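You operate a simulated robot arm through the tools that you are given. There is no shell and no other tool. Be economical: measure what you need, move in short steps, check, and stop when the job is done.

Carry out the task below with a simulated two-armed robot. There is one attempt and no reset: what you move stays moved.

## Task
On the top of table 1, fold the gold cloth in half.

The check looks at the end state, three seconds after you hand in, the way a careful person would. Anything else that was tipped, shoved, dropped, spilled or broken makes it a failure. Flat cloth is picked up by pressing the open fingertips on it (5 to 10 N) and closing them slowly along it; thin cloth reads only 2 to 8 mm in the jaws.

## Robot
Two 7-joint arms with two-finger parallel grippers on one trunk, on a base that drives. Base frame: it is fixed to the floor where the robot stands at the start and does not move with it; the origin is under the middle of the robot, x ahead of it, y to its left, z up; the surface under the hand at the start is at about z = 760. Readings come in mm, rad, newtons and seconds.
The left shoulder is at the start at [70, 163, 1095], the right one opposite. With the tool pointing down near the work surface each hand reaches from about 400 to 880 mm from the robot's upright axis, wherever it stands, measured 20 degrees to its own side. Places, roughly: top of table 1 [1000, 2400, 800]. Payload 3.43 kg a hand.
The TCP of each hand is the grasp point between the finger pads, 34 mm short of the fingertips. In the tool frame z runs along the fingers and y along their closing line. The gripper opens to 128 mm. The fingers are 24 mm wide and 12 mm thick; the gripper's body (48 by 130 mm) begins 96 mm behind the TCP.
Orientation is that of the tool frame in the base frame, as a unit quaternion [x, y, z, w]. With the fingers straight down and closing along the base's y, the tool's x points along the base's -x, its y along +y and its z along -z.

## Interface
- The arms move only by the tool servo_tool. It takes "left_commands", "right_commands" or both (then of equal length, played together; a hand with none holds still); each is a list of rows, each an object of numbers (a shift or turn left out is 0, a gripper value left out holds the last): "jaw": the gripper command, from -1 (fully open) to 1 (shut), values between in proportion; "dx", "dy", "dz": the shift along the tool's x, y, z in units of 20 mm (1.0 is 20 mm); "ax", "ay", "az": the turn, a rotation vector about the tool's x, y, z in units of 6 degrees (1.0 is 6 degrees). In form: [{"jaw": .., "dx": .., "dy": .., "dz": .., "ax": .., "ay": .., "az": ..}, ...]. A call has 1 to 20 rows; each row shifts and turns the commanded pose from where the row before left it, along the tool's axes as they then stand. A call with a number of a shift or a turn outside -1 to 1 is refused whole. Each row takes 0.2 s and may step no farther than 50 mm and 0.15 rad from the row before; otherwise, or with a gripper value out of range, the whole call is refused. Where a pose cannot be reached the arm comes as near as it can. A force on the tool above 40 N (or 10 N above the force at the start of the call, whichever is more), or a blocked arm, ends the call early, and 0.2 s more pass. The fingers move at their own pace (about 153 mm/s each) and stop on an object; they squeeze with about 41 N. The grip force told is the motor's: it shows also when the fingers shut on nothing. Time passes only in rows, and 0.2 s behind the last, so rows that do not move let the fingers close. It gives the time, the measured TCP pose, the force on the tool (base axes), the opening and the grip force at its end, in the units of the frame above (readings bear some noise), with the torque about the TCP (base axes, N m) and any sound that the robot's microphone picked up.
- Cameras (640 x 400 px; columns grow to the right, rows downward): "scene" is now at [123.7, -24.9, 1302.5]; the picture's right is [-0.32, -0.95, 0.00], its down [-0.72, 0.25, -0.65] and it looks along [0.62, -0.21, -0.76] (base axes); focal length 214 px, centre (320, 200). "left" rides on the left gripper at [76, 11, -160] in its tool frame; the picture's right is [-0.15, 0.99, 0.00], its down [-0.88, -0.13, -0.46] and it looks along [-0.45, -0.07, 0.89] (tool axes); focal length 234 px, centre (320, 200). "right" rides on the right gripper at [76, -11, -160] in its tool frame; the picture's right is [0.15, 0.99, 0.00], its down [-0.88, 0.13, -0.46] and it looks along [-0.45, 0.07, 0.89] (tool axes); focal length 234 px, centre (320, 200). There is no depth. A picture from a camera that has moved, and an enlarged one, comes with that camera's place and axes in the base frame and with its lens.
- capture(camera): a new picture of that camera. The clock stands still meanwhile.
- raise_lower(by): slides the trunk up (or, below 0, down) by that many mm; the arms and the scene camera ride with it, the base frame stays. It gives what a move gives, with no picture.
- drive_base(legs): drives the robot by 1 to 6 legs, each [ahead, left, turn to the left] in mm, mm and rad, along the robot's own axes; the way and the turn of a leg run together, so that a leg with both is an arc; at most 1500 mm and 3.142 rad a leg. The arms and the cameras ride along, it lands a little off, and it stops where it bumps. It gives what a move gives.
- aim_head(pan, tilt): turns the head with the scene camera to pan (to the left, within 1.501 rad either way) and tilt (down, from -0.506 to 1.204), counted from straight ahead of the robot. It gives what a move gives.
- close_up(camera, box): a new picture of the part [left, top, right, bottom] of that camera's present view, enlarged. The clock stands still meanwhile.
- job_done(): hands the job in; it is judged then, once.

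Work in short steps. Places have to be worked out from the pictures, the camera data and where the tool is seen: move nearer, look again, correct. Check each grasp and each placing, and mend what went wrong. You have 120 turns and 108 pictures in all, those below and enlarged ones among them. Open the grippers and draw the arms clear of the work before you hand the job in, unless the task says otherwise; then end with one line.

The tools are called after "Request:" as a command line: name --argument value ..., lists and objects as JSON in quotes. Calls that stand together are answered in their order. servo_tool: Moves the arms, as the interface text tells. Its arguments: {"type":"object","properties":{"left_commands":{"type":"array","items":{"type":"object","properties":{"jaw":{"type":"number"},"dx":{"type":"number"},"dy":{"type":"number"},"dz":{"type":"number"},"ax":{"type":"number"},"ay":{"type":"number"},"az":{"type":"number"}}}},"right_commands":{"type":"array","items":{"type":"object","properties":{"jaw":{"type":"number"},"dx":{"type":"number"},"dy":{"type":"number"},"dz":{"type":"number"},"ax":{"type":"number"},"ay":{"type":"number"},"az":{"type":"number"}}}}},"required":[]} The other tools are called the same way: raise_lower (by) slides the trunk up or down; drive_base (legs) drives the base; aim_head (pan, tilt) turns the head that bears the scene camera; capture (camera) takes a picture; close_up (camera, box) takes an enlarged picture of a part of a camera's view; job_done () hands the job in.

At the start:

```text
time: 0.0
left_ee_pos: [461.5, 242.8, 983.9]
left_orientation: [0.0, 1.0, 0.0, -0.001]
left_contact_force: [0.8, 0.3, -0.1]
left_moment: [0.02, 0.01, -0.03]
left_finger_gap: 128.0
left_grasp_force: 0.2
right_ee_pos: [412.7, -155.9, 999.3]
right_orientation: [0.0, 1.0, 0.0, 0.0]
right_contact_force: [-0.1, 0.5, 0.1]
right_moment: [0.02, 0.0, 0.01]
right_finger_gap: 128.0
right_grasp_force: 0.0
trunk travel left (down, up): [-575.0, 365.0]
robot x, y, heading: [1.0, 0.2, 0.002]
head pan, tilt: [-0.332, 0.859]
```

scene: 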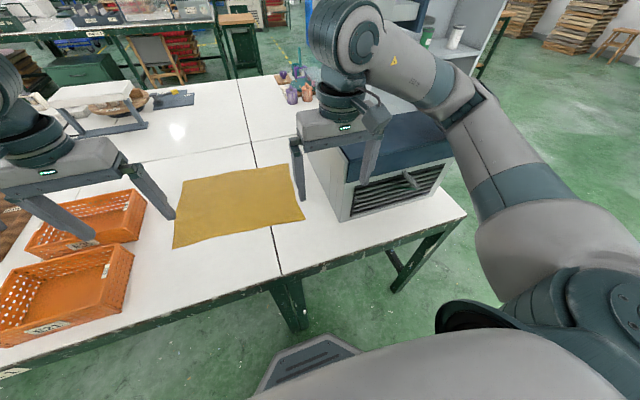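
right: 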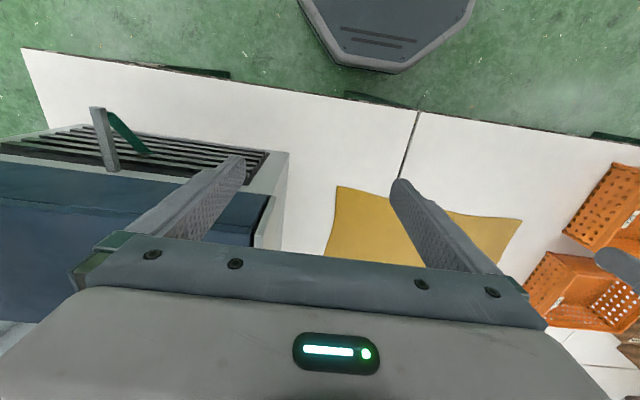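
left: 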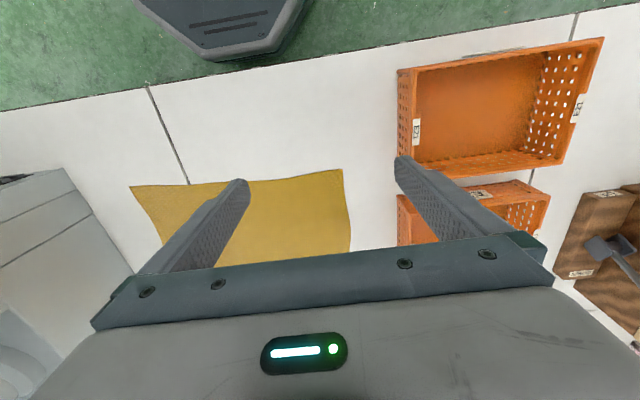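

The gold cloth in front lies on a table at z≈760, but table 1 is stated at [1000, 2400, 800]. I'll look left to see what is on table 1 first.

Request:
aim_head --pan 1.17 --tilt 0.35

Request:
capture --camera "scene"

```text
time: 1.6
left_ee_pos: [462.1, 242.7, 984.3]
left_orientation: [-0.001, 1.0, 0.0, 0.0]
left_contact_force: [-0.4, 0.2, -0.3]
left_moment: [0.03, -0.01, -0.01]
left_finger_gap: 127.9
left_grasp_force: 0.1
right_ee_pos: [412.1, -156.2, 1000.1]
right_orientation: [0.0, 1.0, 0.001, 0.0]
right_contact_force: [0.9, 0.3, 0.6]
right_moment: [0.01, 0.0, 0.02]
right_finger_gap: 127.9
right_grasp_force: 0.2
trunk travel left (down, up): [-575.0, 365.0]
robot x, y, heading: [-1.7, 1.2, -0.003]
head pan, tilt: [1.169, 0.351]
```

```text
104 pictures are left
camera scene: at [86.7, 86.0, 1346.9], right [0.92, -0.39, 0.0], down [-0.13, -0.32, -0.94], along [0.37, 0.86, -0.34], focal length 214 px, centre (320, 200)
```

scene: 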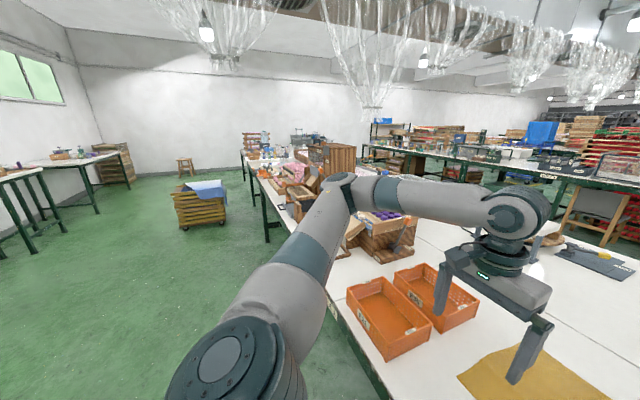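

Table 1 projects near (315,171), the far part of this long row. I'll enlarge that to look for another gold cloth.

Request:
close_up --camera "scene" --box '[220, 110, 420, 235]'

Request:
close_up --camera "scene" --box '[350, 110, 640, 290]'

```text
3.20 times, centred on (320, 172) of scene
camera zoom: at [86.7, 86.0, 1346.9], right [0.92, -0.39, 0.0], down [-0.13, -0.32, -0.94], along [0.37, 0.86, -0.34], focal length 686 px, centre (320, 288)
```

zoom: 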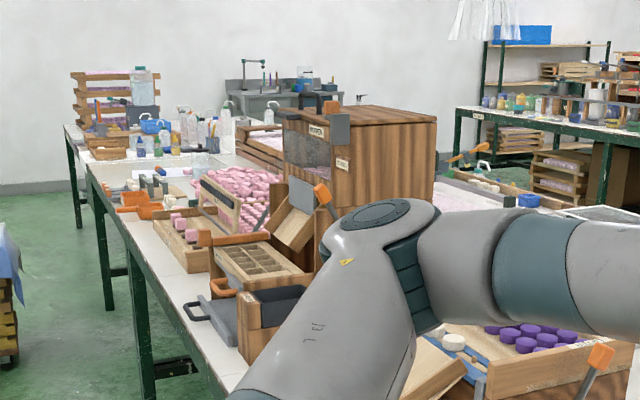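

```text
2.21 times, centred on (495, 200) of scene
camera zoom: at [86.7, 86.0, 1346.9], right [0.92, -0.39, 0.0], down [-0.13, -0.32, -0.94], along [0.37, 0.86, -0.34], focal length 473 px, centre (-66, 200)
```

zoom: 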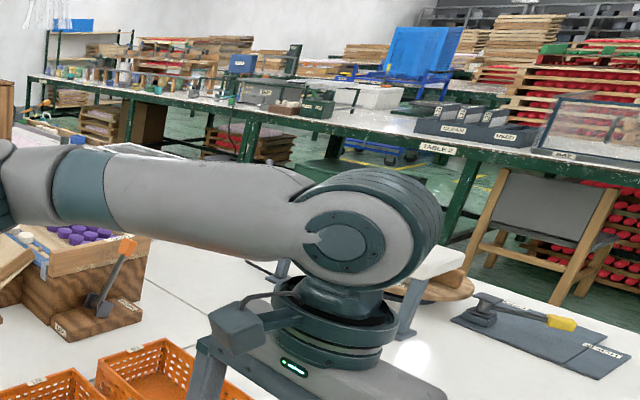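

The other table is labelled TABLE 2, so this long bench is table 1 and the cloth in front is the one to fold. I'll aim the head at it for measurement.

Request:
aim_head --pan 0.1 --tilt 0.8

Request:
capture --camera "scene"

```text
time: 2.9
left_ee_pos: [462.0, 241.8, 984.4]
left_orientation: [0.0, 1.0, -0.001, 0.0]
left_contact_force: [-0.5, 0.4, -0.2]
left_moment: [0.02, -0.01, 0.01]
left_finger_gap: 127.8
left_grasp_force: 0.0
right_ee_pos: [412.3, -157.2, 998.9]
right_orientation: [0.0, 1.0, 0.001, 0.0]
right_contact_force: [-0.3, -0.2, -0.3]
right_moment: [-0.01, 0.01, 0.0]
right_finger_gap: 127.7
right_grasp_force: 0.0
trunk travel left (down, up): [-575.0, 365.0]
robot x, y, heading: [1.4, 2.8, -0.001]
head pan, tilt: [0.099, 0.799]
```

```text
101 pictures are left
camera scene: at [130.5, 8.4, 1307.3], right [0.1, -0.99, 0.0], down [-0.71, -0.07, -0.7], along [0.69, 0.07, -0.72], focal length 214 px, centre (320, 200)
```

scene: 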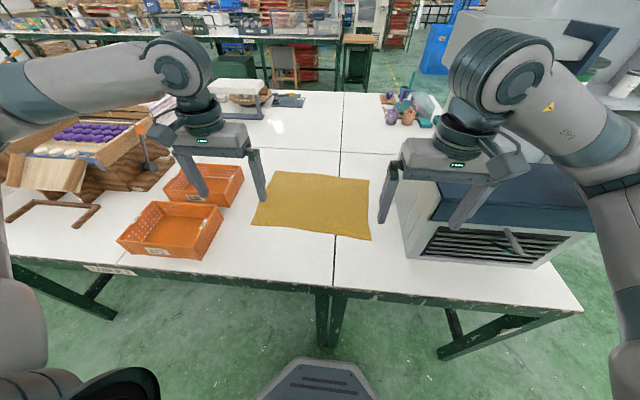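

Request:
close_up --camera "scene" --box '[230, 150, 422, 270]'

```text
3.33 times, centred on (326, 210) of scene
camera zoom: at [130.5, 8.4, 1307.3], right [0.1, -0.99, 0.0], down [-0.71, -0.07, -0.7], along [0.69, 0.07, -0.72], focal length 715 px, centre (300, 167)
```

zoom: 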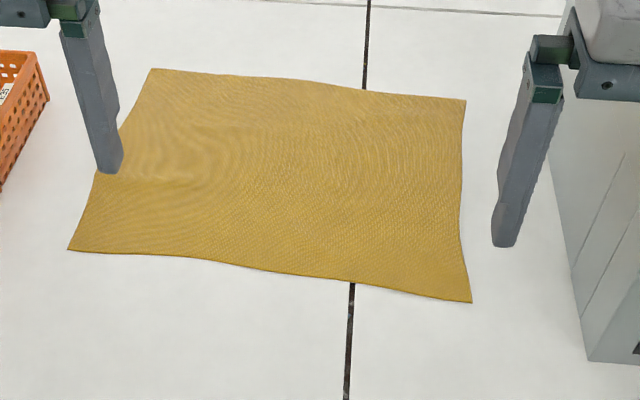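

The cloth spans roughly x 503–802, y −115–265 (rotated about 3°). I plan to take both near corners, one with each hand, and carry the near edge onto the far edge. I'll raise the trunk first so the right arm clears the oven, whose top is at about z=1000.

Request:
raise_lower --by 150

```text
time: 4.7
left_ee_pos: [463.0, 242.2, 1133.5]
left_orientation: [-0.001, 1.0, 0.0, 0.0]
left_contact_force: [-0.1, 0.0, -0.8]
left_moment: [0.0, 0.01, 0.0]
left_finger_gap: 128.0
left_grasp_force: 0.1
right_ee_pos: [412.8, -155.7, 1149.3]
right_orientation: [0.0, 1.0, 0.001, 0.0]
right_contact_force: [-0.4, -0.3, -0.1]
right_moment: [-0.01, 0.02, 0.01]
right_finger_gap: 127.8
right_grasp_force: 0.1
trunk travel left (down, up): [-725.0, 215.0]
robot x, y, heading: [-1.4, -0.3, 0.002]
head pan, tilt: [0.099, 0.799]
```

Both hands have risen freely. I now move each above its grasp spot (right about [523,−65], left about [541,225]) and descend to z≈900 with the jaws at about 55 mm.

Request:
servo_tool --left_commands '[{"jaw": 0.14, "dx": -0.65, "dy": -0.142}, {"dx": -0.65, "dy": -0.142}, {"dx": -0.65, "dy": -0.142}, {"dx": -0.65, "dy": -0.142}, {"dx": -0.65, "dy": -0.142}, {"dx": -0.65, "dy": -0.142}, {"dz": 0.896}, {"dz": 0.896}, {"dz": 0.896}, {"dz": 0.896}, {"dz": 0.896}, {"dz": 0.896}, {"dz": 0.896}, {"dz": 0.896}, {"dz": 0.896}, {"dz": 0.896}, {"dz": 0.896}, {"dz": 0.896}, {"dz": 0.896}]' --right_commands '[{"jaw": 0.14, "dx": -0.917, "dy": 0.758}, {"dx": -0.917, "dy": 0.758}, {"dx": -0.917, "dy": 0.758}, {"dx": -0.917, "dy": 0.758}, {"dx": -0.917, "dy": 0.758}, {"dx": -0.917, "dy": 0.758}, {"dz": 0.957}, {"dz": 0.957}, {"dz": 0.957}, {"dz": 0.957}, {"dz": 0.957}, {"dz": 0.957}, {"dz": 0.957}, {"dz": 0.957}, {"dz": 0.957}, {"dz": 0.957}, {"dz": 0.957}, {"dz": 0.957}, {"dz": 0.957}]'

Request:
capture --camera "scene"

Request:
capture --camera "right"

Request:
capture --camera "left"

```text
time: 8.7
left_ee_pos: [541.9, 225.6, 899.3]
left_orientation: [-0.001, 1.0, -0.002, 0.001]
left_contact_force: [1.8, -0.9, -0.1]
left_moment: [0.03, 0.02, 0.03]
left_finger_gap: 54.9
left_grasp_force: 0.0
right_ee_pos: [524.8, -64.7, 900.8]
right_orientation: [0.001, 1.0, 0.0, 0.0]
right_contact_force: [0.5, 0.4, -0.7]
right_moment: [-0.05, 0.0, -0.01]
right_finger_gap: 55.1
right_grasp_force: 0.1
trunk travel left (down, up): [-725.0, 215.0]
robot x, y, heading: [1.1, 0.3, -0.002]
head pan, tilt: [0.099, 0.799]
```

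```text
99 pictures are left
camera scene: at [131.0, 8.4, 1457.3], right [0.1, -1.0, 0.0], down [-0.71, -0.07, -0.7], along [0.69, 0.07, -0.72], focal length 214 px, centre (320, 200)
```

scene: 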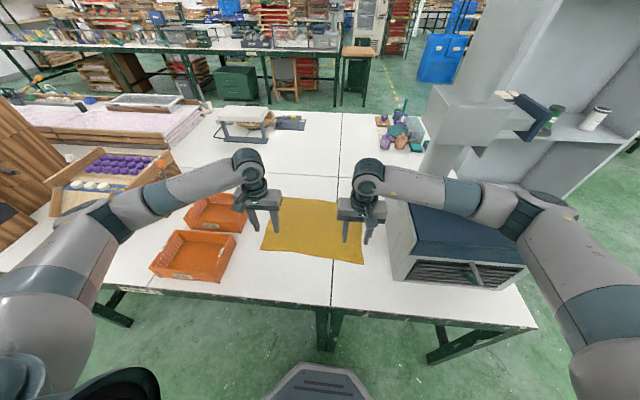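

```text
98 pictures are left
camera right: at [447.1, -76.2, 1061.3], right [-0.15, 0.99, 0.0], down [0.88, 0.13, 0.46], along [0.45, 0.07, -0.89], focal length 234 px, centre (320, 200)
```

right: 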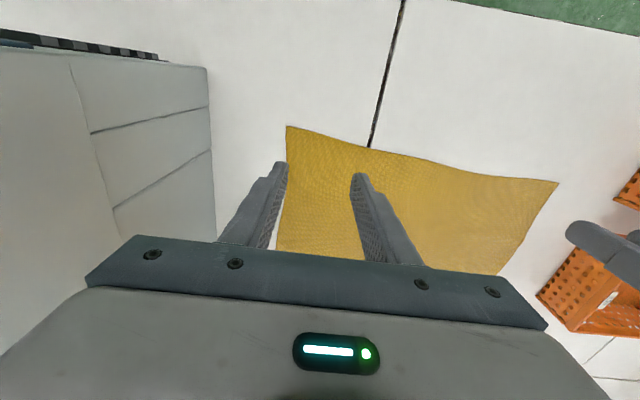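

```text
97 pictures are left
camera left: at [464.4, 237.5, 1058.1], right [0.14, 0.99, 0.0], down [0.88, -0.13, 0.46], along [0.45, -0.07, -0.89], focal length 234 px, centre (320, 200)
```

left: 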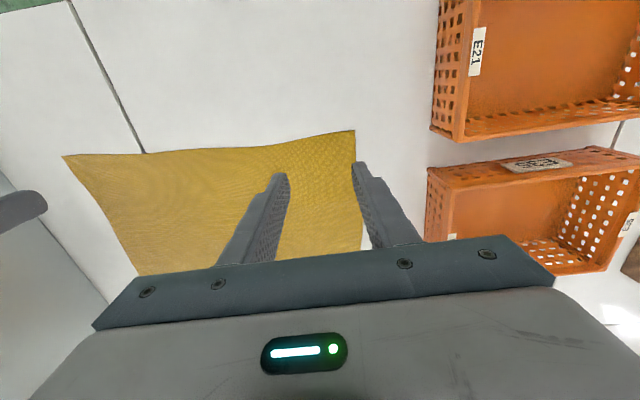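

The corners measure [504,−110] and [525,270], matching the earlier estimate, and the fingers straddle the right spots. I shift 6 mm inward and descend to just above the cloth.

Request:
servo_tool --left_commands '[{"dx": -0.3, "dz": 0.9}, {"dz": 0.9}, {"dz": 0.9}, {"dz": 0.9}, {"dz": 0.9}]' --right_commands '[{"dx": -0.3, "dz": 0.9}, {"dz": 0.9}, {"dz": 0.9}, {"dz": 0.9}, {"dz": 0.9}]'

Request:
servo_tool --left_commands '[{"dz": 0.25}, {"dz": 0.2}]' --right_commands '[{"dz": 0.25}, {"dz": 0.2}]'

```text
time: 9.9
left_ee_pos: [545.6, 225.8, 811.9]
left_orientation: [-0.001, 1.0, 0.0, 0.0]
left_contact_force: [-0.2, 0.0, 0.1]
left_moment: [-0.01, 0.0, 0.01]
left_finger_gap: 54.7
left_grasp_force: 0.0
right_ee_pos: [529.0, -64.1, 812.1]
right_orientation: [0.001, 1.0, 0.001, 0.0]
right_contact_force: [-0.3, 0.6, 1.2]
right_moment: [0.0, 0.03, -0.03]
right_finger_gap: 55.3
right_grasp_force: 0.1
trunk travel left (down, up): [-725.0, 215.0]
robot x, y, heading: [-0.6, -1.6, -0.003]
head pan, tilt: [0.099, 0.799]
```

```text
time: 10.5
left_ee_pos: [545.3, 225.3, 803.4]
left_orientation: [-0.001, 1.0, -0.001, 0.0]
left_contact_force: [-0.5, 0.2, -0.1]
left_moment: [-0.01, 0.01, 0.01]
left_finger_gap: 55.0
left_grasp_force: 0.0
right_ee_pos: [528.0, -64.1, 803.0]
right_orientation: [0.001, 1.0, 0.001, 0.0]
right_contact_force: [-0.3, -1.1, -0.4]
right_moment: [-0.02, -0.02, 0.01]
right_finger_gap: 54.8
right_grasp_force: 0.1
trunk travel left (down, up): [-725.0, 215.0]
robot x, y, heading: [-1.6, -1.2, 0.003]
head pan, tilt: [0.099, 0.799]
```

No contact yet, with the tips at about 769. I'll step down gently.

Request:
servo_tool --left_commands '[{"dz": 0.15}, {"dz": 0.15}]' --right_commands '[{"dz": 0.15}, {"dz": 0.15}]'

Request:
servo_tool --left_commands '[{"dz": 0.1}, {"dz": 0.1}]' --right_commands '[{"dz": 0.1}, {"dz": 0.1}]'

```text
time: 11.1
left_ee_pos: [546.2, 224.5, 797.9]
left_orientation: [-0.001, 1.0, 0.0, 0.0]
left_contact_force: [0.3, -0.2, 0.5]
left_moment: [-0.01, 0.01, 0.01]
left_finger_gap: 54.9
left_grasp_force: 0.1
right_ee_pos: [527.9, -62.6, 796.9]
right_orientation: [0.001, 1.0, 0.001, -0.001]
right_contact_force: [0.1, 1.1, 0.7]
right_moment: [-0.03, -0.02, -0.02]
right_finger_gap: 55.1
right_grasp_force: 0.1
trunk travel left (down, up): [-725.0, 215.0]
robot x, y, heading: [2.0, 4.1, 0.002]
head pan, tilt: [0.099, 0.799]
```

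```text
time: 11.7
left_ee_pos: [545.4, 224.8, 796.6]
left_orientation: [-0.001, 1.0, 0.0, 0.001]
left_contact_force: [2.1, -0.1, 6.7]
left_moment: [0.09, -0.03, -0.03]
left_finger_gap: 54.9
left_grasp_force: 0.0
right_ee_pos: [528.6, -63.3, 795.7]
right_orientation: [0.001, 1.0, 0.001, 0.001]
right_contact_force: [-0.7, -1.9, 22.9]
right_moment: [-0.62, 0.1, -0.06]
right_finger_gap: 55.1
right_grasp_force: 0.0
trunk travel left (down, up): [-725.0, 215.0]
robot x, y, heading: [0.9, 1.1, -0.0]
head pan, tilt: [0.099, 0.799]
```

Contact at tip z≈762: left 7 N is good, right 23 N is too much. I'll ease the right up about 1.8 mm.

Request:
servo_tool --left_commands '[{}]' --right_commands '[{"dz": -0.09}]'

```text
time: 12.1
left_ee_pos: [545.0, 224.8, 795.0]
left_orientation: [-0.001, 1.0, 0.0, 0.001]
left_contact_force: [-0.1, -0.1, 16.0]
left_moment: [0.33, 0.1, -0.03]
left_finger_gap: 54.8
left_grasp_force: 0.1
right_ee_pos: [528.5, -63.4, 795.3]
right_orientation: [0.0, 1.0, 0.001, 0.001]
right_contact_force: [3.2, 0.6, 12.6]
right_moment: [-0.26, -0.09, 0.06]
right_finger_gap: 55.1
right_grasp_force: 0.0
trunk travel left (down, up): [-725.0, 215.0]
robot x, y, heading: [-1.6, -2.8, 0.002]
head pan, tilt: [0.099, 0.799]
```

Left settled at 16 N and right at 13 N. I'll ease both slightly.

Request:
servo_tool --left_commands '[{"dz": -0.06}, {}]' --right_commands '[{"dz": -0.03}, {}]'

```text
time: 12.7
left_ee_pos: [545.0, 224.7, 795.6]
left_orientation: [-0.002, 1.0, 0.0, 0.001]
left_contact_force: [-0.5, -1.2, 11.0]
left_moment: [0.17, 0.08, -0.01]
left_finger_gap: 55.1
left_grasp_force: 0.0
right_ee_pos: [528.7, -63.4, 796.9]
right_orientation: [0.001, 1.0, 0.001, 0.002]
right_contact_force: [2.6, 0.7, 11.0]
right_moment: [-0.2, -0.08, 0.03]
right_finger_gap: 55.1
right_grasp_force: 0.1
trunk travel left (down, up): [-725.0, 215.0]
robot x, y, heading: [1.7, 0.3, 0.0]
head pan, tilt: [0.099, 0.799]
```

Both are at 11 N. A hair less, and then I close slowly over about 3.6 s.

Request:
servo_tool --left_commands '[{"jaw": 0.18, "dz": -0.03}, {"jaw": 0.23}, {"jaw": 0.28}, {"jaw": 0.33}, {"jaw": 0.38}, {"jaw": 0.43}, {"jaw": 0.48}, {"jaw": 0.53}, {"jaw": 0.58}, {"jaw": 0.63}, {"jaw": 0.68}, {"jaw": 0.73}, {"jaw": 0.78}, {"jaw": 0.83}, {"jaw": 0.88}, {"jaw": 0.93}, {"jaw": 0.97}, {"jaw": 1}, {"jaw": 1}, {"jaw": 1}]' --right_commands '[{"jaw": 0.18, "dz": -0.03}, {"jaw": 0.23}, {"jaw": 0.28}, {"jaw": 0.33}, {"jaw": 0.38}, {"jaw": 0.43}, {"jaw": 0.48}, {"jaw": 0.53}, {"jaw": 0.58}, {"jaw": 0.63}, {"jaw": 0.68}, {"jaw": 0.73}, {"jaw": 0.78}, {"jaw": 0.83}, {"jaw": 0.88}, {"jaw": 0.93}, {"jaw": 0.97}, {"jaw": 1}, {"jaw": 1}, {"jaw": 1}]'

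Request:
capture --camera "right"

Request:
capture --camera "left"

```text
time: 16.9
left_ee_pos: [546.0, 224.9, 796.5]
left_orientation: [-0.001, 1.0, -0.001, 0.0]
left_contact_force: [0.2, -9.6, 15.5]
left_moment: [-0.24, 0.05, 0.08]
left_finger_gap: 2.3
left_grasp_force: 36.9
right_ee_pos: [528.3, -64.6, 794.5]
right_orientation: [-0.001, 1.0, 0.001, 0.0]
right_contact_force: [-0.7, 11.0, 3.4]
right_moment: [0.31, -0.01, 0.03]
right_finger_gap: 2.3
right_grasp_force: 36.9
trunk travel left (down, up): [-725.0, 215.0]
robot x, y, heading: [-4.1, 1.4, 0.006]
head pan, tilt: [0.099, 0.799]
```

```text
96 pictures are left
camera right: at [450.5, -75.6, 955.3], right [-0.15, 0.99, 0.0], down [0.88, 0.13, 0.46], along [0.45, 0.07, -0.89], focal length 234 px, centre (320, 200)
```

right: 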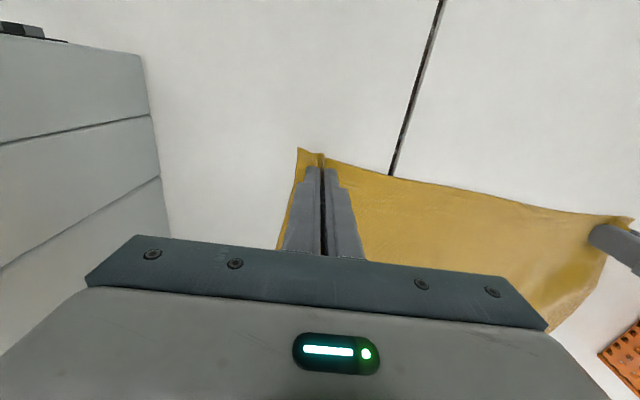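

```text
95 pictures are left
camera left: at [468.2, 236.2, 953.9], right [0.15, 0.99, 0.0], down [0.88, -0.13, 0.46], along [0.45, -0.07, -0.89], focal length 234 px, centre (320, 200)
```

left: 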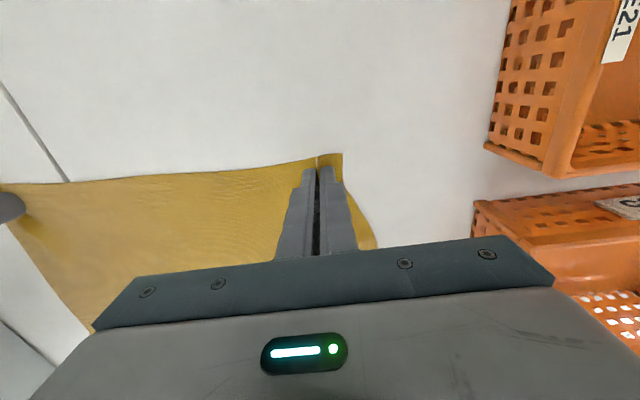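

Both jaws hold 2.3 mm of cloth, but about 30 mm of the edge is inside the grip, which would leave a turned-back hem after the fold. I'll open gently, back off and re-grip with just the last 10 mm or so of the edge.

Request:
servo_tool --left_commands '[{"jaw": 0.9}, {"jaw": 0.8}, {"jaw": 0.7}, {"jaw": 0.6}, {"jaw": 0.5}, {"jaw": 0.4}, {"jaw": 0.3}, {"jaw": 0.2}, {"jaw": 0.14}, {"dz": -0.6}, {"dz": -0.9}, {"dz": -0.9}]' --right_commands '[{"jaw": 0.9}, {"jaw": 0.8}, {"jaw": 0.7}, {"jaw": 0.6}, {"jaw": 0.5}, {"jaw": 0.4}, {"jaw": 0.3}, {"jaw": 0.2}, {"jaw": 0.14}, {"dz": -0.6}, {"dz": -0.9}, {"dz": -0.9}]'

Request:
capture --camera "right"

Request:
capture --camera "left"

```text
time: 19.5
left_ee_pos: [546.3, 226.7, 843.5]
left_orientation: [0.0, 1.0, 0.0, 0.0]
left_contact_force: [-0.1, 0.0, -0.1]
left_moment: [-0.01, 0.0, -0.01]
left_finger_gap: 55.0
left_grasp_force: 0.1
right_ee_pos: [529.7, -65.0, 844.0]
right_orientation: [0.001, 1.0, 0.001, 0.0]
right_contact_force: [0.6, -0.8, 0.8]
right_moment: [0.0, -0.02, 0.01]
right_finger_gap: 55.0
right_grasp_force: 0.1
trunk travel left (down, up): [-725.0, 215.0]
robot x, y, heading: [0.1, 4.5, -0.003]
head pan, tilt: [0.099, 0.799]
```

```text
94 pictures are left
camera right: at [452.1, -76.0, 1003.1], right [-0.14, 0.99, 0.0], down [0.88, 0.13, 0.46], along [0.45, 0.07, -0.89], focal length 234 px, centre (320, 200)
```

right: 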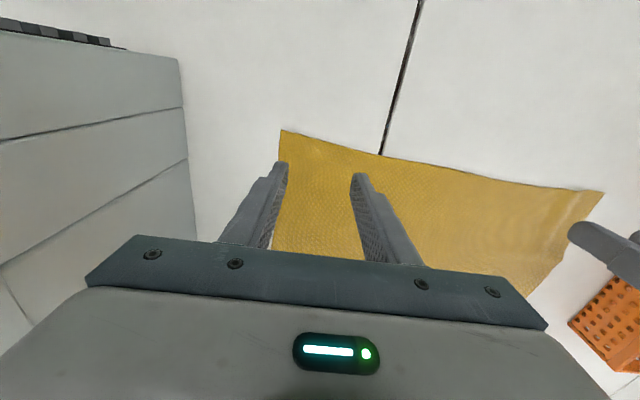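

```text
93 pictures are left
camera left: at [469.2, 237.4, 1001.9], right [0.15, 0.99, 0.0], down [0.88, -0.13, 0.46], along [0.45, -0.07, -0.89], focal length 234 px, centre (320, 200)
```

left: 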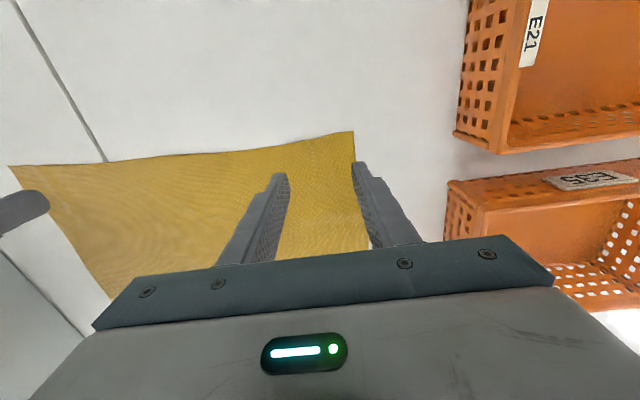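

The cloth recovered flat; the near edge lies at x≈507 (right) and x≈520 (left). I move the fingers back so only about 11 mm overlaps, then descend to just above contact.

Request:
servo_tool --left_commands '[{"dx": 0.65}, {"dx": 0.66}, {"dz": 0.8}, {"dz": 0.8}, {"dz": 0.5}, {}]' --right_commands '[{"dx": 0.59}, {"dx": 0.59}, {"dz": 0.8}, {"dz": 0.8}, {"dz": 0.5}, {}]'

Request:
close_up --camera "right" --box '[240, 100, 400, 200]'

Request:
close_up --camera "left" --box '[240, 100, 400, 200]'

```text
time: 20.9
left_ee_pos: [520.0, 225.5, 799.9]
left_orientation: [-0.001, 1.0, 0.0, -0.001]
left_contact_force: [0.5, -0.2, -0.3]
left_moment: [-0.02, -0.02, 0.0]
left_finger_gap: 54.6
left_grasp_force: 0.2
right_ee_pos: [506.0, -63.2, 801.6]
right_orientation: [0.0, 1.0, 0.001, 0.0]
right_contact_force: [0.2, -0.5, 0.1]
right_moment: [-0.01, 0.0, -0.02]
right_finger_gap: 55.2
right_grasp_force: 0.0
trunk travel left (down, up): [-725.0, 215.0]
robot x, y, heading: [1.3, 0.1, 0.001]
head pan, tilt: [0.099, 0.799]
```

```text
4.00 times, centred on (320, 150) of right
camera zoom: at [428.1, -75.3, 960.6], right [-0.15, 0.99, 0.0], down [0.88, 0.13, 0.46], along [0.45, 0.07, -0.89], focal length 937 px, centre (320, 400)
```

zoom: 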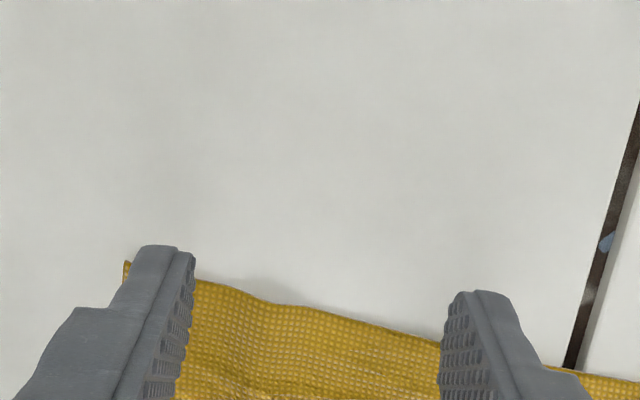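

```text
4.00 times, centred on (320, 150) of left
camera zoom: at [443.6, 237.7, 958.8], right [0.14, 0.99, 0.0], down [0.88, -0.13, 0.46], along [0.45, -0.07, -0.89], focal length 937 px, centre (320, 400)
```

zoom: 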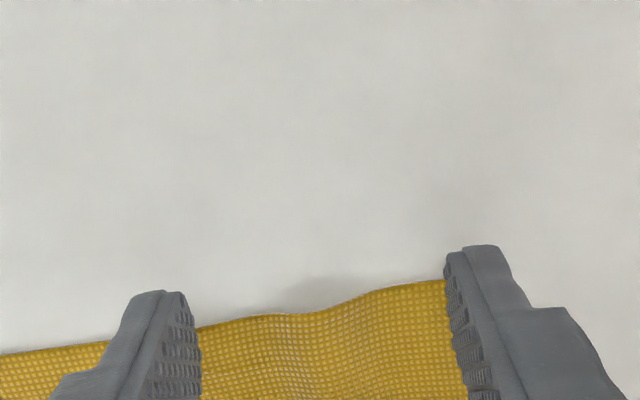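

The overlaps look good (inner fingers about 12 mm, outer about 15–20 mm). I press down gently.

Request:
servo_tool --left_commands '[{"dz": 0.12}, {"dz": 0.08}, {}]' --right_commands '[{"dz": 0.12}, {"dz": 0.12}, {}]'

```text
time: 21.7
left_ee_pos: [519.9, 227.2, 795.0]
left_orientation: [-0.001, 1.0, 0.001, 0.001]
left_contact_force: [0.1, 0.2, -0.2]
left_moment: [0.01, 0.02, -0.02]
left_finger_gap: 55.1
left_grasp_force: 0.0
right_ee_pos: [504.8, -64.4, 796.8]
right_orientation: [0.001, 1.0, 0.0, 0.0]
right_contact_force: [0.0, -0.3, 0.0]
right_moment: [-0.03, -0.02, 0.03]
right_finger_gap: 54.9
right_grasp_force: 0.1
trunk travel left (down, up): [-725.0, 215.0]
robot x, y, heading: [-1.5, 2.0, 0.0]
head pan, tilt: [0.099, 0.799]
```

Request:
servo_tool --left_commands '[{"dz": 0.08}, {}]' --right_commands '[{"dz": 0.1}, {}]'

```text
time: 22.3
left_ee_pos: [519.0, 226.2, 795.9]
left_orientation: [-0.001, 1.0, 0.001, 0.001]
left_contact_force: [-0.4, -0.5, 1.4]
left_moment: [0.0, -0.02, -0.02]
left_finger_gap: 55.1
left_grasp_force: 0.1
right_ee_pos: [504.2, -63.5, 795.6]
right_orientation: [0.001, 1.0, 0.0, 0.001]
right_contact_force: [-0.9, -1.1, 13.8]
right_moment: [-0.31, -0.02, -0.07]
right_finger_gap: 55.6
right_grasp_force: 0.1
trunk travel left (down, up): [-725.0, 215.0]
robot x, y, heading: [2.5, -2.0, -0.003]
head pan, tilt: [0.099, 0.799]
```

Right is at 14 N, left at 1.4 N. I adjust both toward about 8–10 N.

Request:
servo_tool --left_commands '[{"dz": 0.05}, {}]' --right_commands '[{"dz": -0.03}, {}]'

```text
time: 22.9
left_ee_pos: [519.5, 226.7, 796.8]
left_orientation: [-0.001, 1.0, 0.0, 0.002]
left_contact_force: [0.5, 1.0, 10.5]
left_moment: [0.16, -0.09, -0.01]
left_finger_gap: 55.1
left_grasp_force: 0.4
right_ee_pos: [504.2, -64.9, 794.9]
right_orientation: [0.001, 1.0, 0.001, 0.001]
right_contact_force: [1.9, 0.1, 9.7]
right_moment: [-0.16, -0.12, 0.06]
right_finger_gap: 54.9
right_grasp_force: 0.1
trunk travel left (down, up): [-725.0, 215.0]
robot x, y, heading: [1.1, -3.7, -0.004]
head pan, tilt: [0.099, 0.799]
```

Both are at about 10 N. I close slowly, drifting the hands a few millimetres toward each other to limit tension.

Request:
servo_tool --left_commands '[{"jaw": 0.18}, {"jaw": 0.23, "dy": -0.02}, {"jaw": 0.28, "dy": -0.02}, {"jaw": 0.33, "dy": -0.02}, {"jaw": 0.38, "dy": -0.02}, {"jaw": 0.43, "dy": -0.02}, {"jaw": 0.48, "dy": -0.02}, {"jaw": 0.53, "dy": -0.02}, {"jaw": 0.58, "dy": -0.02}, {"jaw": 0.63, "dy": -0.02}, {"jaw": 0.68, "dy": -0.02}, {"jaw": 0.73, "dy": -0.02}, {"jaw": 0.78, "dy": -0.02}, {"jaw": 0.83, "dy": -0.02}, {"jaw": 0.88}, {"jaw": 0.93}, {"jaw": 0.97}, {"jaw": 1}, {"jaw": 1}, {"jaw": 1}]' --right_commands '[{"jaw": 0.18}, {"jaw": 0.23, "dy": 0.02}, {"jaw": 0.28, "dy": 0.02}, {"jaw": 0.33, "dy": 0.02}, {"jaw": 0.38, "dy": 0.02}, {"jaw": 0.43, "dy": 0.02}, {"jaw": 0.48, "dy": 0.02}, {"jaw": 0.53, "dy": 0.02}, {"jaw": 0.58, "dy": 0.02}, {"jaw": 0.63, "dy": 0.02}, {"jaw": 0.68, "dy": 0.02}, {"jaw": 0.73, "dy": 0.02}, {"jaw": 0.78, "dy": 0.02}, {"jaw": 0.83, "dy": 0.02}, {"jaw": 0.88}, {"jaw": 0.93}, {"jaw": 0.97}, {"jaw": 1}, {"jaw": 1}, {"jaw": 1}]'

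Request:
servo_tool --left_commands '[{"dz": -0.5, "dy": -0.1}, {"dz": -0.5, "dy": -0.1}, {"dz": -0.5}, {"dz": -0.5}]' --right_commands '[{"dz": -0.5, "dy": 0.1}, {"dz": -0.5, "dy": 0.1}, {"dz": -0.5}, {"dz": -0.5}]'

Request:
capture --camera "right"

Request:
capture --camera "left"

Request:
close_up --camera "scene" --box '[220, 160, 412, 280]'

```text
time: 27.1
left_ee_pos: [518.8, 217.8, 796.5]
left_orientation: [-0.001, 1.0, 0.0, 0.001]
left_contact_force: [0.1, -4.3, 13.4]
left_moment: [-0.15, -0.1, -0.05]
left_finger_gap: 2.7
left_grasp_force: 37.7
right_ee_pos: [504.2, -59.7, 793.9]
right_orientation: [0.001, 1.0, 0.001, 0.001]
right_contact_force: [0.9, 3.7, 7.4]
right_moment: [0.08, -0.11, 0.05]
right_finger_gap: 1.9
right_grasp_force: 37.4
trunk travel left (down, up): [-725.0, 215.0]
robot x, y, heading: [0.5, -0.2, -0.004]
head pan, tilt: [0.099, 0.799]
```

```text
time: 28.1
left_ee_pos: [518.6, 215.6, 835.2]
left_orientation: [-0.001, 1.0, 0.0, 0.0]
left_contact_force: [-0.2, 0.2, 0.2]
left_moment: [-0.02, 0.03, 0.01]
left_finger_gap: 2.5
left_grasp_force: 36.8
right_ee_pos: [503.7, -54.8, 836.3]
right_orientation: [0.0, 1.0, 0.0, 0.0]
right_contact_force: [0.3, 0.7, 0.0]
right_moment: [0.0, -0.01, 0.04]
right_finger_gap: 2.0
right_grasp_force: 37.0
trunk travel left (down, up): [-725.0, 215.0]
robot x, y, heading: [-1.0, 0.6, 0.002]
head pan, tilt: [0.099, 0.799]
```

```text
90 pictures are left
camera right: at [427.1, -67.2, 995.3], right [-0.15, 0.99, 0.0], down [0.88, 0.13, 0.46], along [0.45, 0.07, -0.89], focal length 234 px, centre (320, 200)
```

right: 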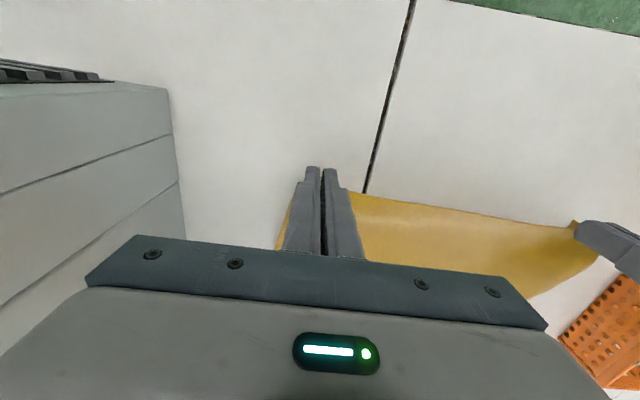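

```text
89 pictures are left
camera left: at [442.3, 226.6, 993.5], right [0.14, 0.99, 0.0], down [0.88, -0.13, 0.46], along [0.45, -0.07, -0.89], focal length 234 px, centre (320, 200)
```

left: 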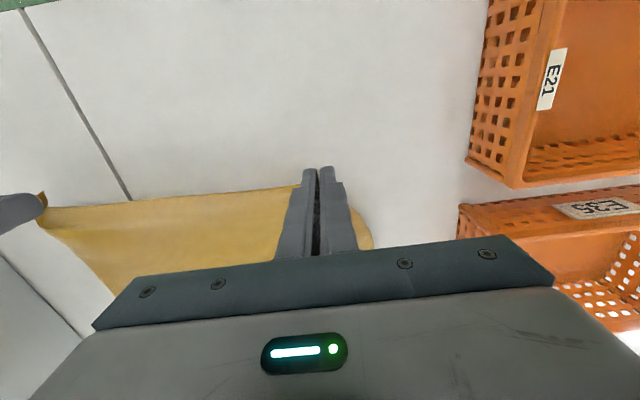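

```text
3.33 times, centred on (316, 220) of scene
camera zoom: at [130.1, 8.2, 1457.2], right [0.1, -1.0, 0.0], down [-0.71, -0.07, -0.7], along [0.69, 0.07, -0.72], focal length 715 px, centre (333, 133)
```

zoom: 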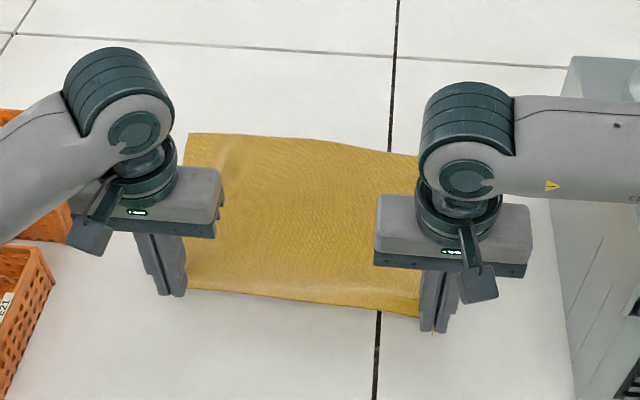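

Both corners are lifted securely with tension near zero. I now carry the edge along an arc; first half to the top of the arc, then a check on the oven clearance.

Request:
servo_tool --left_commands '[{"dx": -0.5, "dz": -0.75, "dy": -0.033}, {"dx": -0.6, "dz": -0.75, "dy": -0.033}, {"dx": -0.75, "dz": -0.7, "dy": -0.033}, {"dx": -0.9, "dz": -0.65, "dy": -0.033}, {"dx": -0.9, "dz": -0.5, "dy": -0.033}, {"dx": -0.9, "dz": -0.4, "dy": -0.033}, {"dx": -0.9, "dz": -0.25, "dy": -0.033}, {"dx": -0.9, "dz": -0.15, "dy": -0.033}, {"dx": -0.9, "dy": -0.033}]' --right_commands '[{"dx": -0.5, "dz": -0.75, "dy": -0.033}, {"dx": -0.6, "dz": -0.75, "dy": -0.033}, {"dx": -0.75, "dz": -0.7, "dy": -0.033}, {"dx": -0.9, "dz": -0.65, "dy": -0.033}, {"dx": -0.9, "dz": -0.5, "dy": -0.033}, {"dx": -0.9, "dz": -0.4, "dy": -0.033}, {"dx": -0.9, "dz": -0.25, "dy": -0.033}, {"dx": -0.9, "dz": -0.15, "dy": -0.033}, {"dx": -0.9, "dy": -0.033}]'

Request:
capture --camera "scene"

Request:
capture --camera "right"

```text
time: 30.1
left_ee_pos: [664.8, 209.9, 917.8]
left_orientation: [-0.002, 1.0, 0.0, 0.0]
left_contact_force: [0.2, 0.1, 0.6]
left_moment: [-0.01, 0.03, 0.02]
left_finger_gap: 2.5
left_grasp_force: 37.2
right_ee_pos: [649.9, -60.1, 916.5]
right_orientation: [0.001, 1.0, 0.0, -0.002]
right_contact_force: [0.2, 0.8, 0.7]
right_moment: [0.04, 0.02, 0.0]
right_finger_gap: 2.3
right_grasp_force: 37.1
trunk travel left (down, up): [-725.0, 215.0]
robot x, y, heading: [-1.9, 0.4, -0.0]
head pan, tilt: [0.099, 0.799]
```

```text
87 pictures are left
camera scene: at [131.5, 8.1, 1457.1], right [0.1, -1.0, 0.0], down [-0.71, -0.07, -0.7], along [0.69, 0.07, -0.72], focal length 214 px, centre (320, 200)
```

scene: 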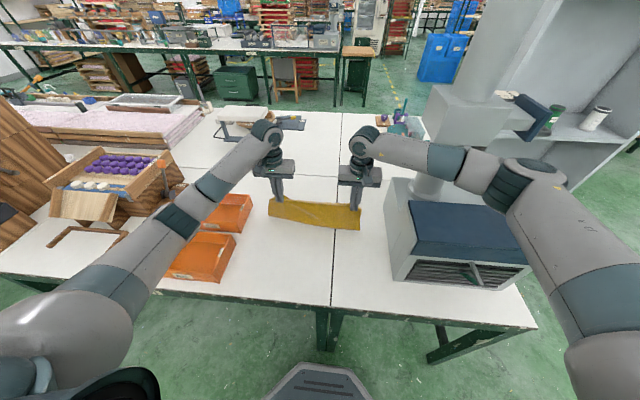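

```text
86 pictures are left
camera right: at [573.3, -72.2, 1076.7], right [-0.14, 0.99, 0.0], down [0.88, 0.13, 0.45], along [0.45, 0.07, -0.89], focal length 234 px, centre (320, 200)
```

right: 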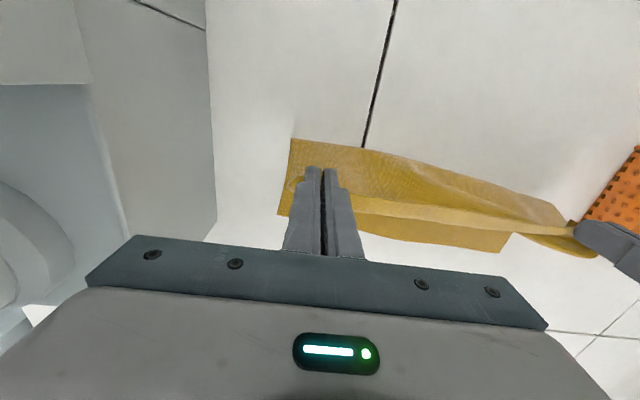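

The cloth is draped over nicely and the arms are clear. I continue down the second half of the arc.

Request:
servo_tool --left_commands '[{"dx": -0.9, "dz": 0.2, "dy": -0.033}, {"dx": -0.9, "dz": 0.3, "dy": -0.033}, {"dx": -0.8, "dz": 0.5, "dy": -0.033}, {"dx": -0.75, "dz": 0.6, "dy": -0.033}, {"dx": -0.65, "dz": 0.7, "dy": -0.033}, {"dx": -0.55, "dz": 0.75, "dy": -0.033}, {"dx": -0.5, "dz": 0.75, "dy": -0.033}, {"dx": -0.45, "dz": 0.75, "dy": -0.033}, {}]' --right_commands '[{"dx": -0.9, "dz": 0.2, "dy": -0.033}, {"dx": -0.9, "dz": 0.3, "dy": -0.033}, {"dx": -0.8, "dz": 0.5, "dy": -0.033}, {"dx": -0.75, "dz": 0.6, "dy": -0.033}, {"dx": -0.65, "dz": 0.7, "dy": -0.033}, {"dx": -0.55, "dz": 0.75, "dy": -0.033}, {"dx": -0.5, "dz": 0.75, "dy": -0.033}, {"dx": -0.45, "dz": 0.75, "dy": -0.033}, {}]'

Request:
capture --camera "right"

Request:
capture --camera "left"

Request:
close_up --camera "scene" --box '[220, 140, 412, 260]'

```text
time: 32.1
left_ee_pos: [774.5, 203.9, 825.7]
left_orientation: [-0.002, 1.0, 0.0, 0.0]
left_contact_force: [-0.1, -0.6, 0.0]
left_moment: [-0.02, 0.01, -0.03]
left_finger_gap: 2.6
left_grasp_force: 37.1
right_ee_pos: [759.3, -66.7, 825.4]
right_orientation: [0.001, 1.0, 0.0, 0.0]
right_contact_force: [0.8, -0.3, -0.1]
right_moment: [0.0, 0.02, -0.01]
right_finger_gap: 2.1
right_grasp_force: 36.8
trunk travel left (down, up): [-725.0, 215.0]
robot x, y, heading: [2.4, -3.5, 0.003]
head pan, tilt: [0.099, 0.799]
```

```text
85 pictures are left
camera right: at [682.2, -78.6, 985.9], right [-0.15, 0.99, 0.0], down [0.88, 0.13, 0.46], along [0.45, 0.07, -0.89], focal length 234 px, centre (320, 200)
```

right: 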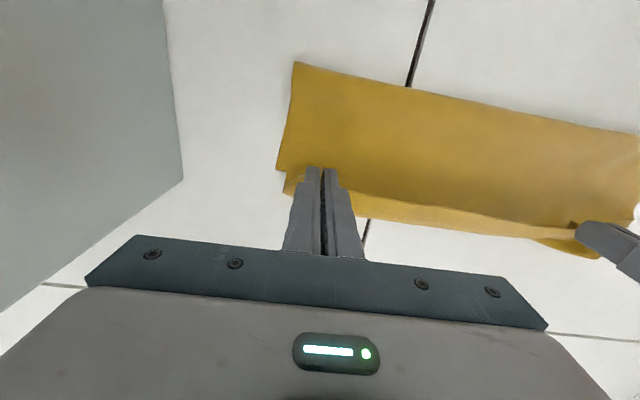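

```text
84 pictures are left
camera left: at [697.2, 215.8, 984.9], right [0.15, 0.99, 0.0], down [0.88, -0.13, 0.46], along [0.45, -0.07, -0.89], focal length 234 px, centre (320, 200)
```

left: 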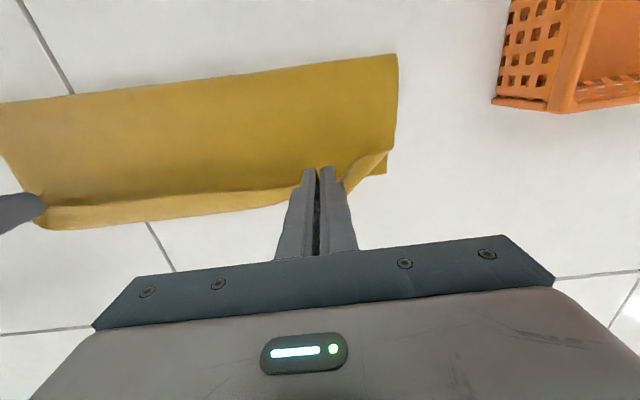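

```text
3.33 times, centred on (316, 200) of scene
camera zoom: at [130.1, 8.3, 1457.3], right [0.1, -1.0, 0.0], down [-0.71, -0.07, -0.7], along [0.69, 0.07, -0.72], focal length 715 px, centre (333, 200)
```

zoom: 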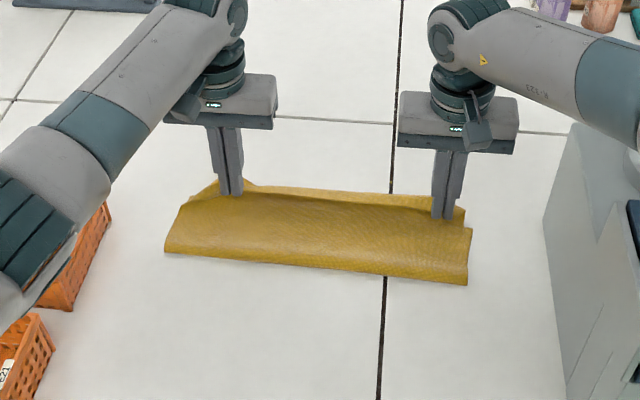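

The fold lies neatly with the crease toward the robot. I take a closer look at the far edges before releasing.

Request:
close_up --camera "right" --box '[260, 120, 640, 290]'

Request:
close_up --camera "left" --box '[20, 120, 400, 290]'

```text
1.68 times, centred on (450, 205) of right
camera zoom: at [682.2, -78.6, 985.9], right [-0.15, 0.99, 0.0], down [0.88, 0.13, 0.46], along [0.45, 0.07, -0.89], focal length 394 px, centre (101, 192)
```

zoom: 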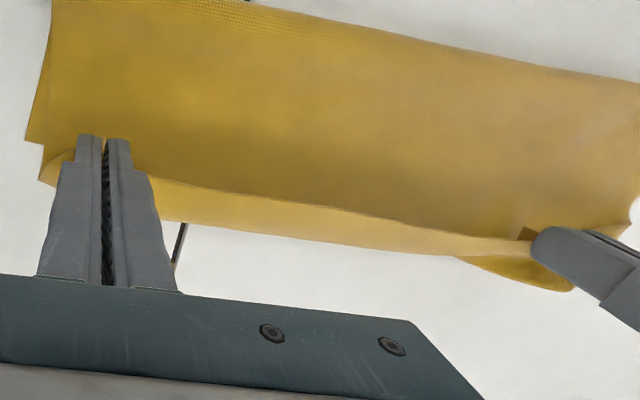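

```text
1.68 times, centred on (210, 205) of left
camera zoom: at [697.2, 215.8, 984.9], right [0.15, 0.99, 0.0], down [0.88, -0.13, 0.46], along [0.45, -0.07, -0.89], focal length 394 px, centre (505, 192)
```

zoom: 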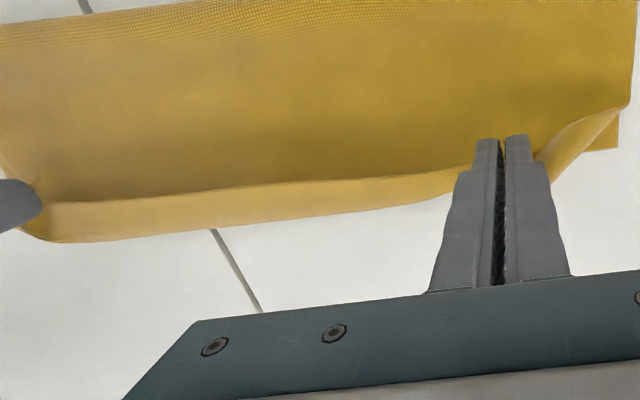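

The held hem bulges ahead of the fingers and the crease sits ~20 mm too far forward. I lower while easing back about 16 mm, so the crease settles toward the midline.

Request:
servo_tool --left_commands '[{"dz": 0.25, "dx": 0.2}, {"dz": 0.25, "dx": 0.2}, {"dz": 0.2, "dx": 0.2}, {"dz": 0.2, "dx": 0.2}, {}]' --right_commands '[{"dz": 0.25, "dx": 0.2}, {"dz": 0.25, "dx": 0.2}, {"dz": 0.2, "dx": 0.2}, {"dz": 0.2, "dx": 0.2}, {}]'

Request:
capture --camera "right"

Request:
capture --camera "left"

Request:
close_up --camera "scene" --box '[220, 140, 412, 260]'

```text
time: 33.3
left_ee_pos: [759.5, 205.1, 809.5]
left_orientation: [-0.001, 1.0, -0.001, 0.001]
left_contact_force: [0.0, -0.1, -0.7]
left_moment: [-0.01, -0.03, 0.03]
left_finger_gap: 2.5
left_grasp_force: 36.7
right_ee_pos: [744.1, -68.9, 808.9]
right_orientation: [0.001, 1.0, 0.002, 0.0]
right_contact_force: [-0.1, 0.8, 0.1]
right_moment: [0.02, 0.01, 0.03]
right_finger_gap: 2.2
right_grasp_force: 37.1
trunk travel left (down, up): [-725.0, 215.0]
robot x, y, heading: [-0.2, 2.3, 0.005]
head pan, tilt: [0.099, 0.799]
```

```text
80 pictures are left
camera right: at [667.1, -79.6, 967.8], right [-0.15, 0.99, 0.0], down [0.88, 0.13, 0.46], along [0.45, 0.07, -0.89], focal length 234 px, centre (320, 200)
```

right: 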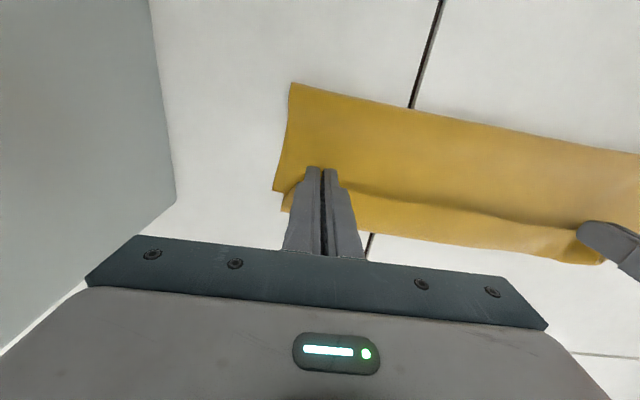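

```text
79 pictures are left
camera left: at [682.0, 216.1, 966.5], right [0.14, 0.99, 0.0], down [0.88, -0.13, 0.46], along [0.45, -0.07, -0.89], focal length 234 px, centre (320, 200)
```

left: 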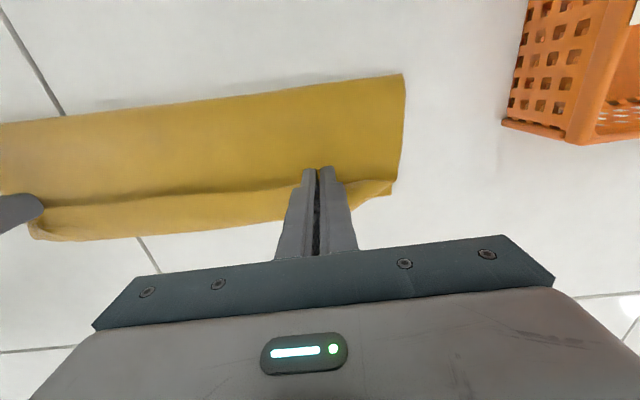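

```text
3.33 times, centred on (316, 200) of scene
camera zoom: at [130.7, 8.4, 1457.2], right [0.1, -1.0, 0.0], down [-0.71, -0.07, -0.7], along [0.69, 0.07, -0.72], focal length 715 px, centre (333, 200)
```

zoom: 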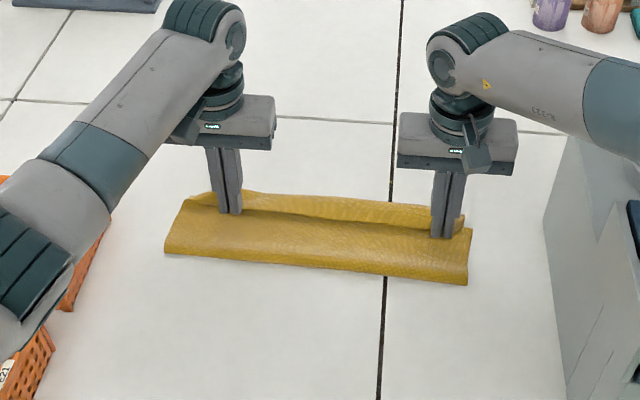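

The crease is still a puffy loop, and backing off only enlarged the hem. I go forward ~12 mm, lower a little more, then open slowly to release.

Request:
servo_tool --left_commands '[{"dx": -0.2}, {"dx": -0.2}, {"dx": -0.2, "dz": 0.1}, {"dz": 0.15}, {}, {"jaw": 0.95}, {"jaw": 0.9}, {"jaw": 0.85}, {"jaw": 0.8}, {"jaw": 0.75}, {"jaw": 0.7}, {"jaw": 0.65}, {"jaw": 0.6}, {}, {}]' --right_commands '[{"dx": -0.2}, {"dx": -0.2}, {"dx": -0.2, "dz": 0.1}, {"dz": 0.15}, {}, {"jaw": 0.95}, {"jaw": 0.9}, {"jaw": 0.85}, {"jaw": 0.8}, {"jaw": 0.75}, {"jaw": 0.7}, {"jaw": 0.65}, {"jaw": 0.6}, {}, {}]'

Request:
capture --camera "right"

Request:
capture --camera "left"

```text
time: 36.5
left_ee_pos: [770.8, 203.3, 802.2]
left_orientation: [-0.001, 1.0, 0.0, 0.0]
left_contact_force: [0.2, 0.0, -0.1]
left_moment: [-0.03, 0.0, 0.0]
left_finger_gap: 25.6
left_grasp_force: 0.0
right_ee_pos: [757.4, -67.6, 803.3]
right_orientation: [0.001, 1.0, 0.001, 0.0]
right_contact_force: [0.2, 0.1, 0.3]
right_moment: [0.0, -0.04, 0.02]
right_finger_gap: 25.7
right_grasp_force: 0.0
trunk travel left (down, up): [-725.0, 215.0]
robot x, y, heading: [0.5, -0.6, -0.004]
head pan, tilt: [0.099, 0.799]
```

```text
77 pictures are left
camera right: at [678.9, -79.2, 963.3], right [-0.15, 0.99, 0.0], down [0.88, 0.13, 0.46], along [0.45, 0.07, -0.89], focal length 234 px, centre (320, 200)
```

right: 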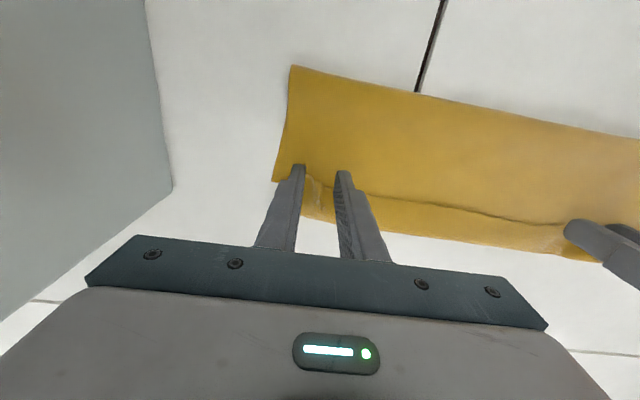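

```text
76 pictures are left
camera left: at [694.2, 215.1, 961.2], right [0.14, 0.99, 0.0], down [0.88, -0.13, 0.46], along [0.45, -0.07, -0.89], focal length 234 px, centre (320, 200)
```

left: 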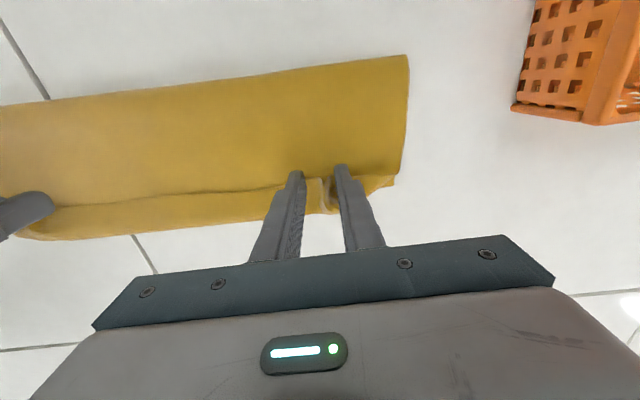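

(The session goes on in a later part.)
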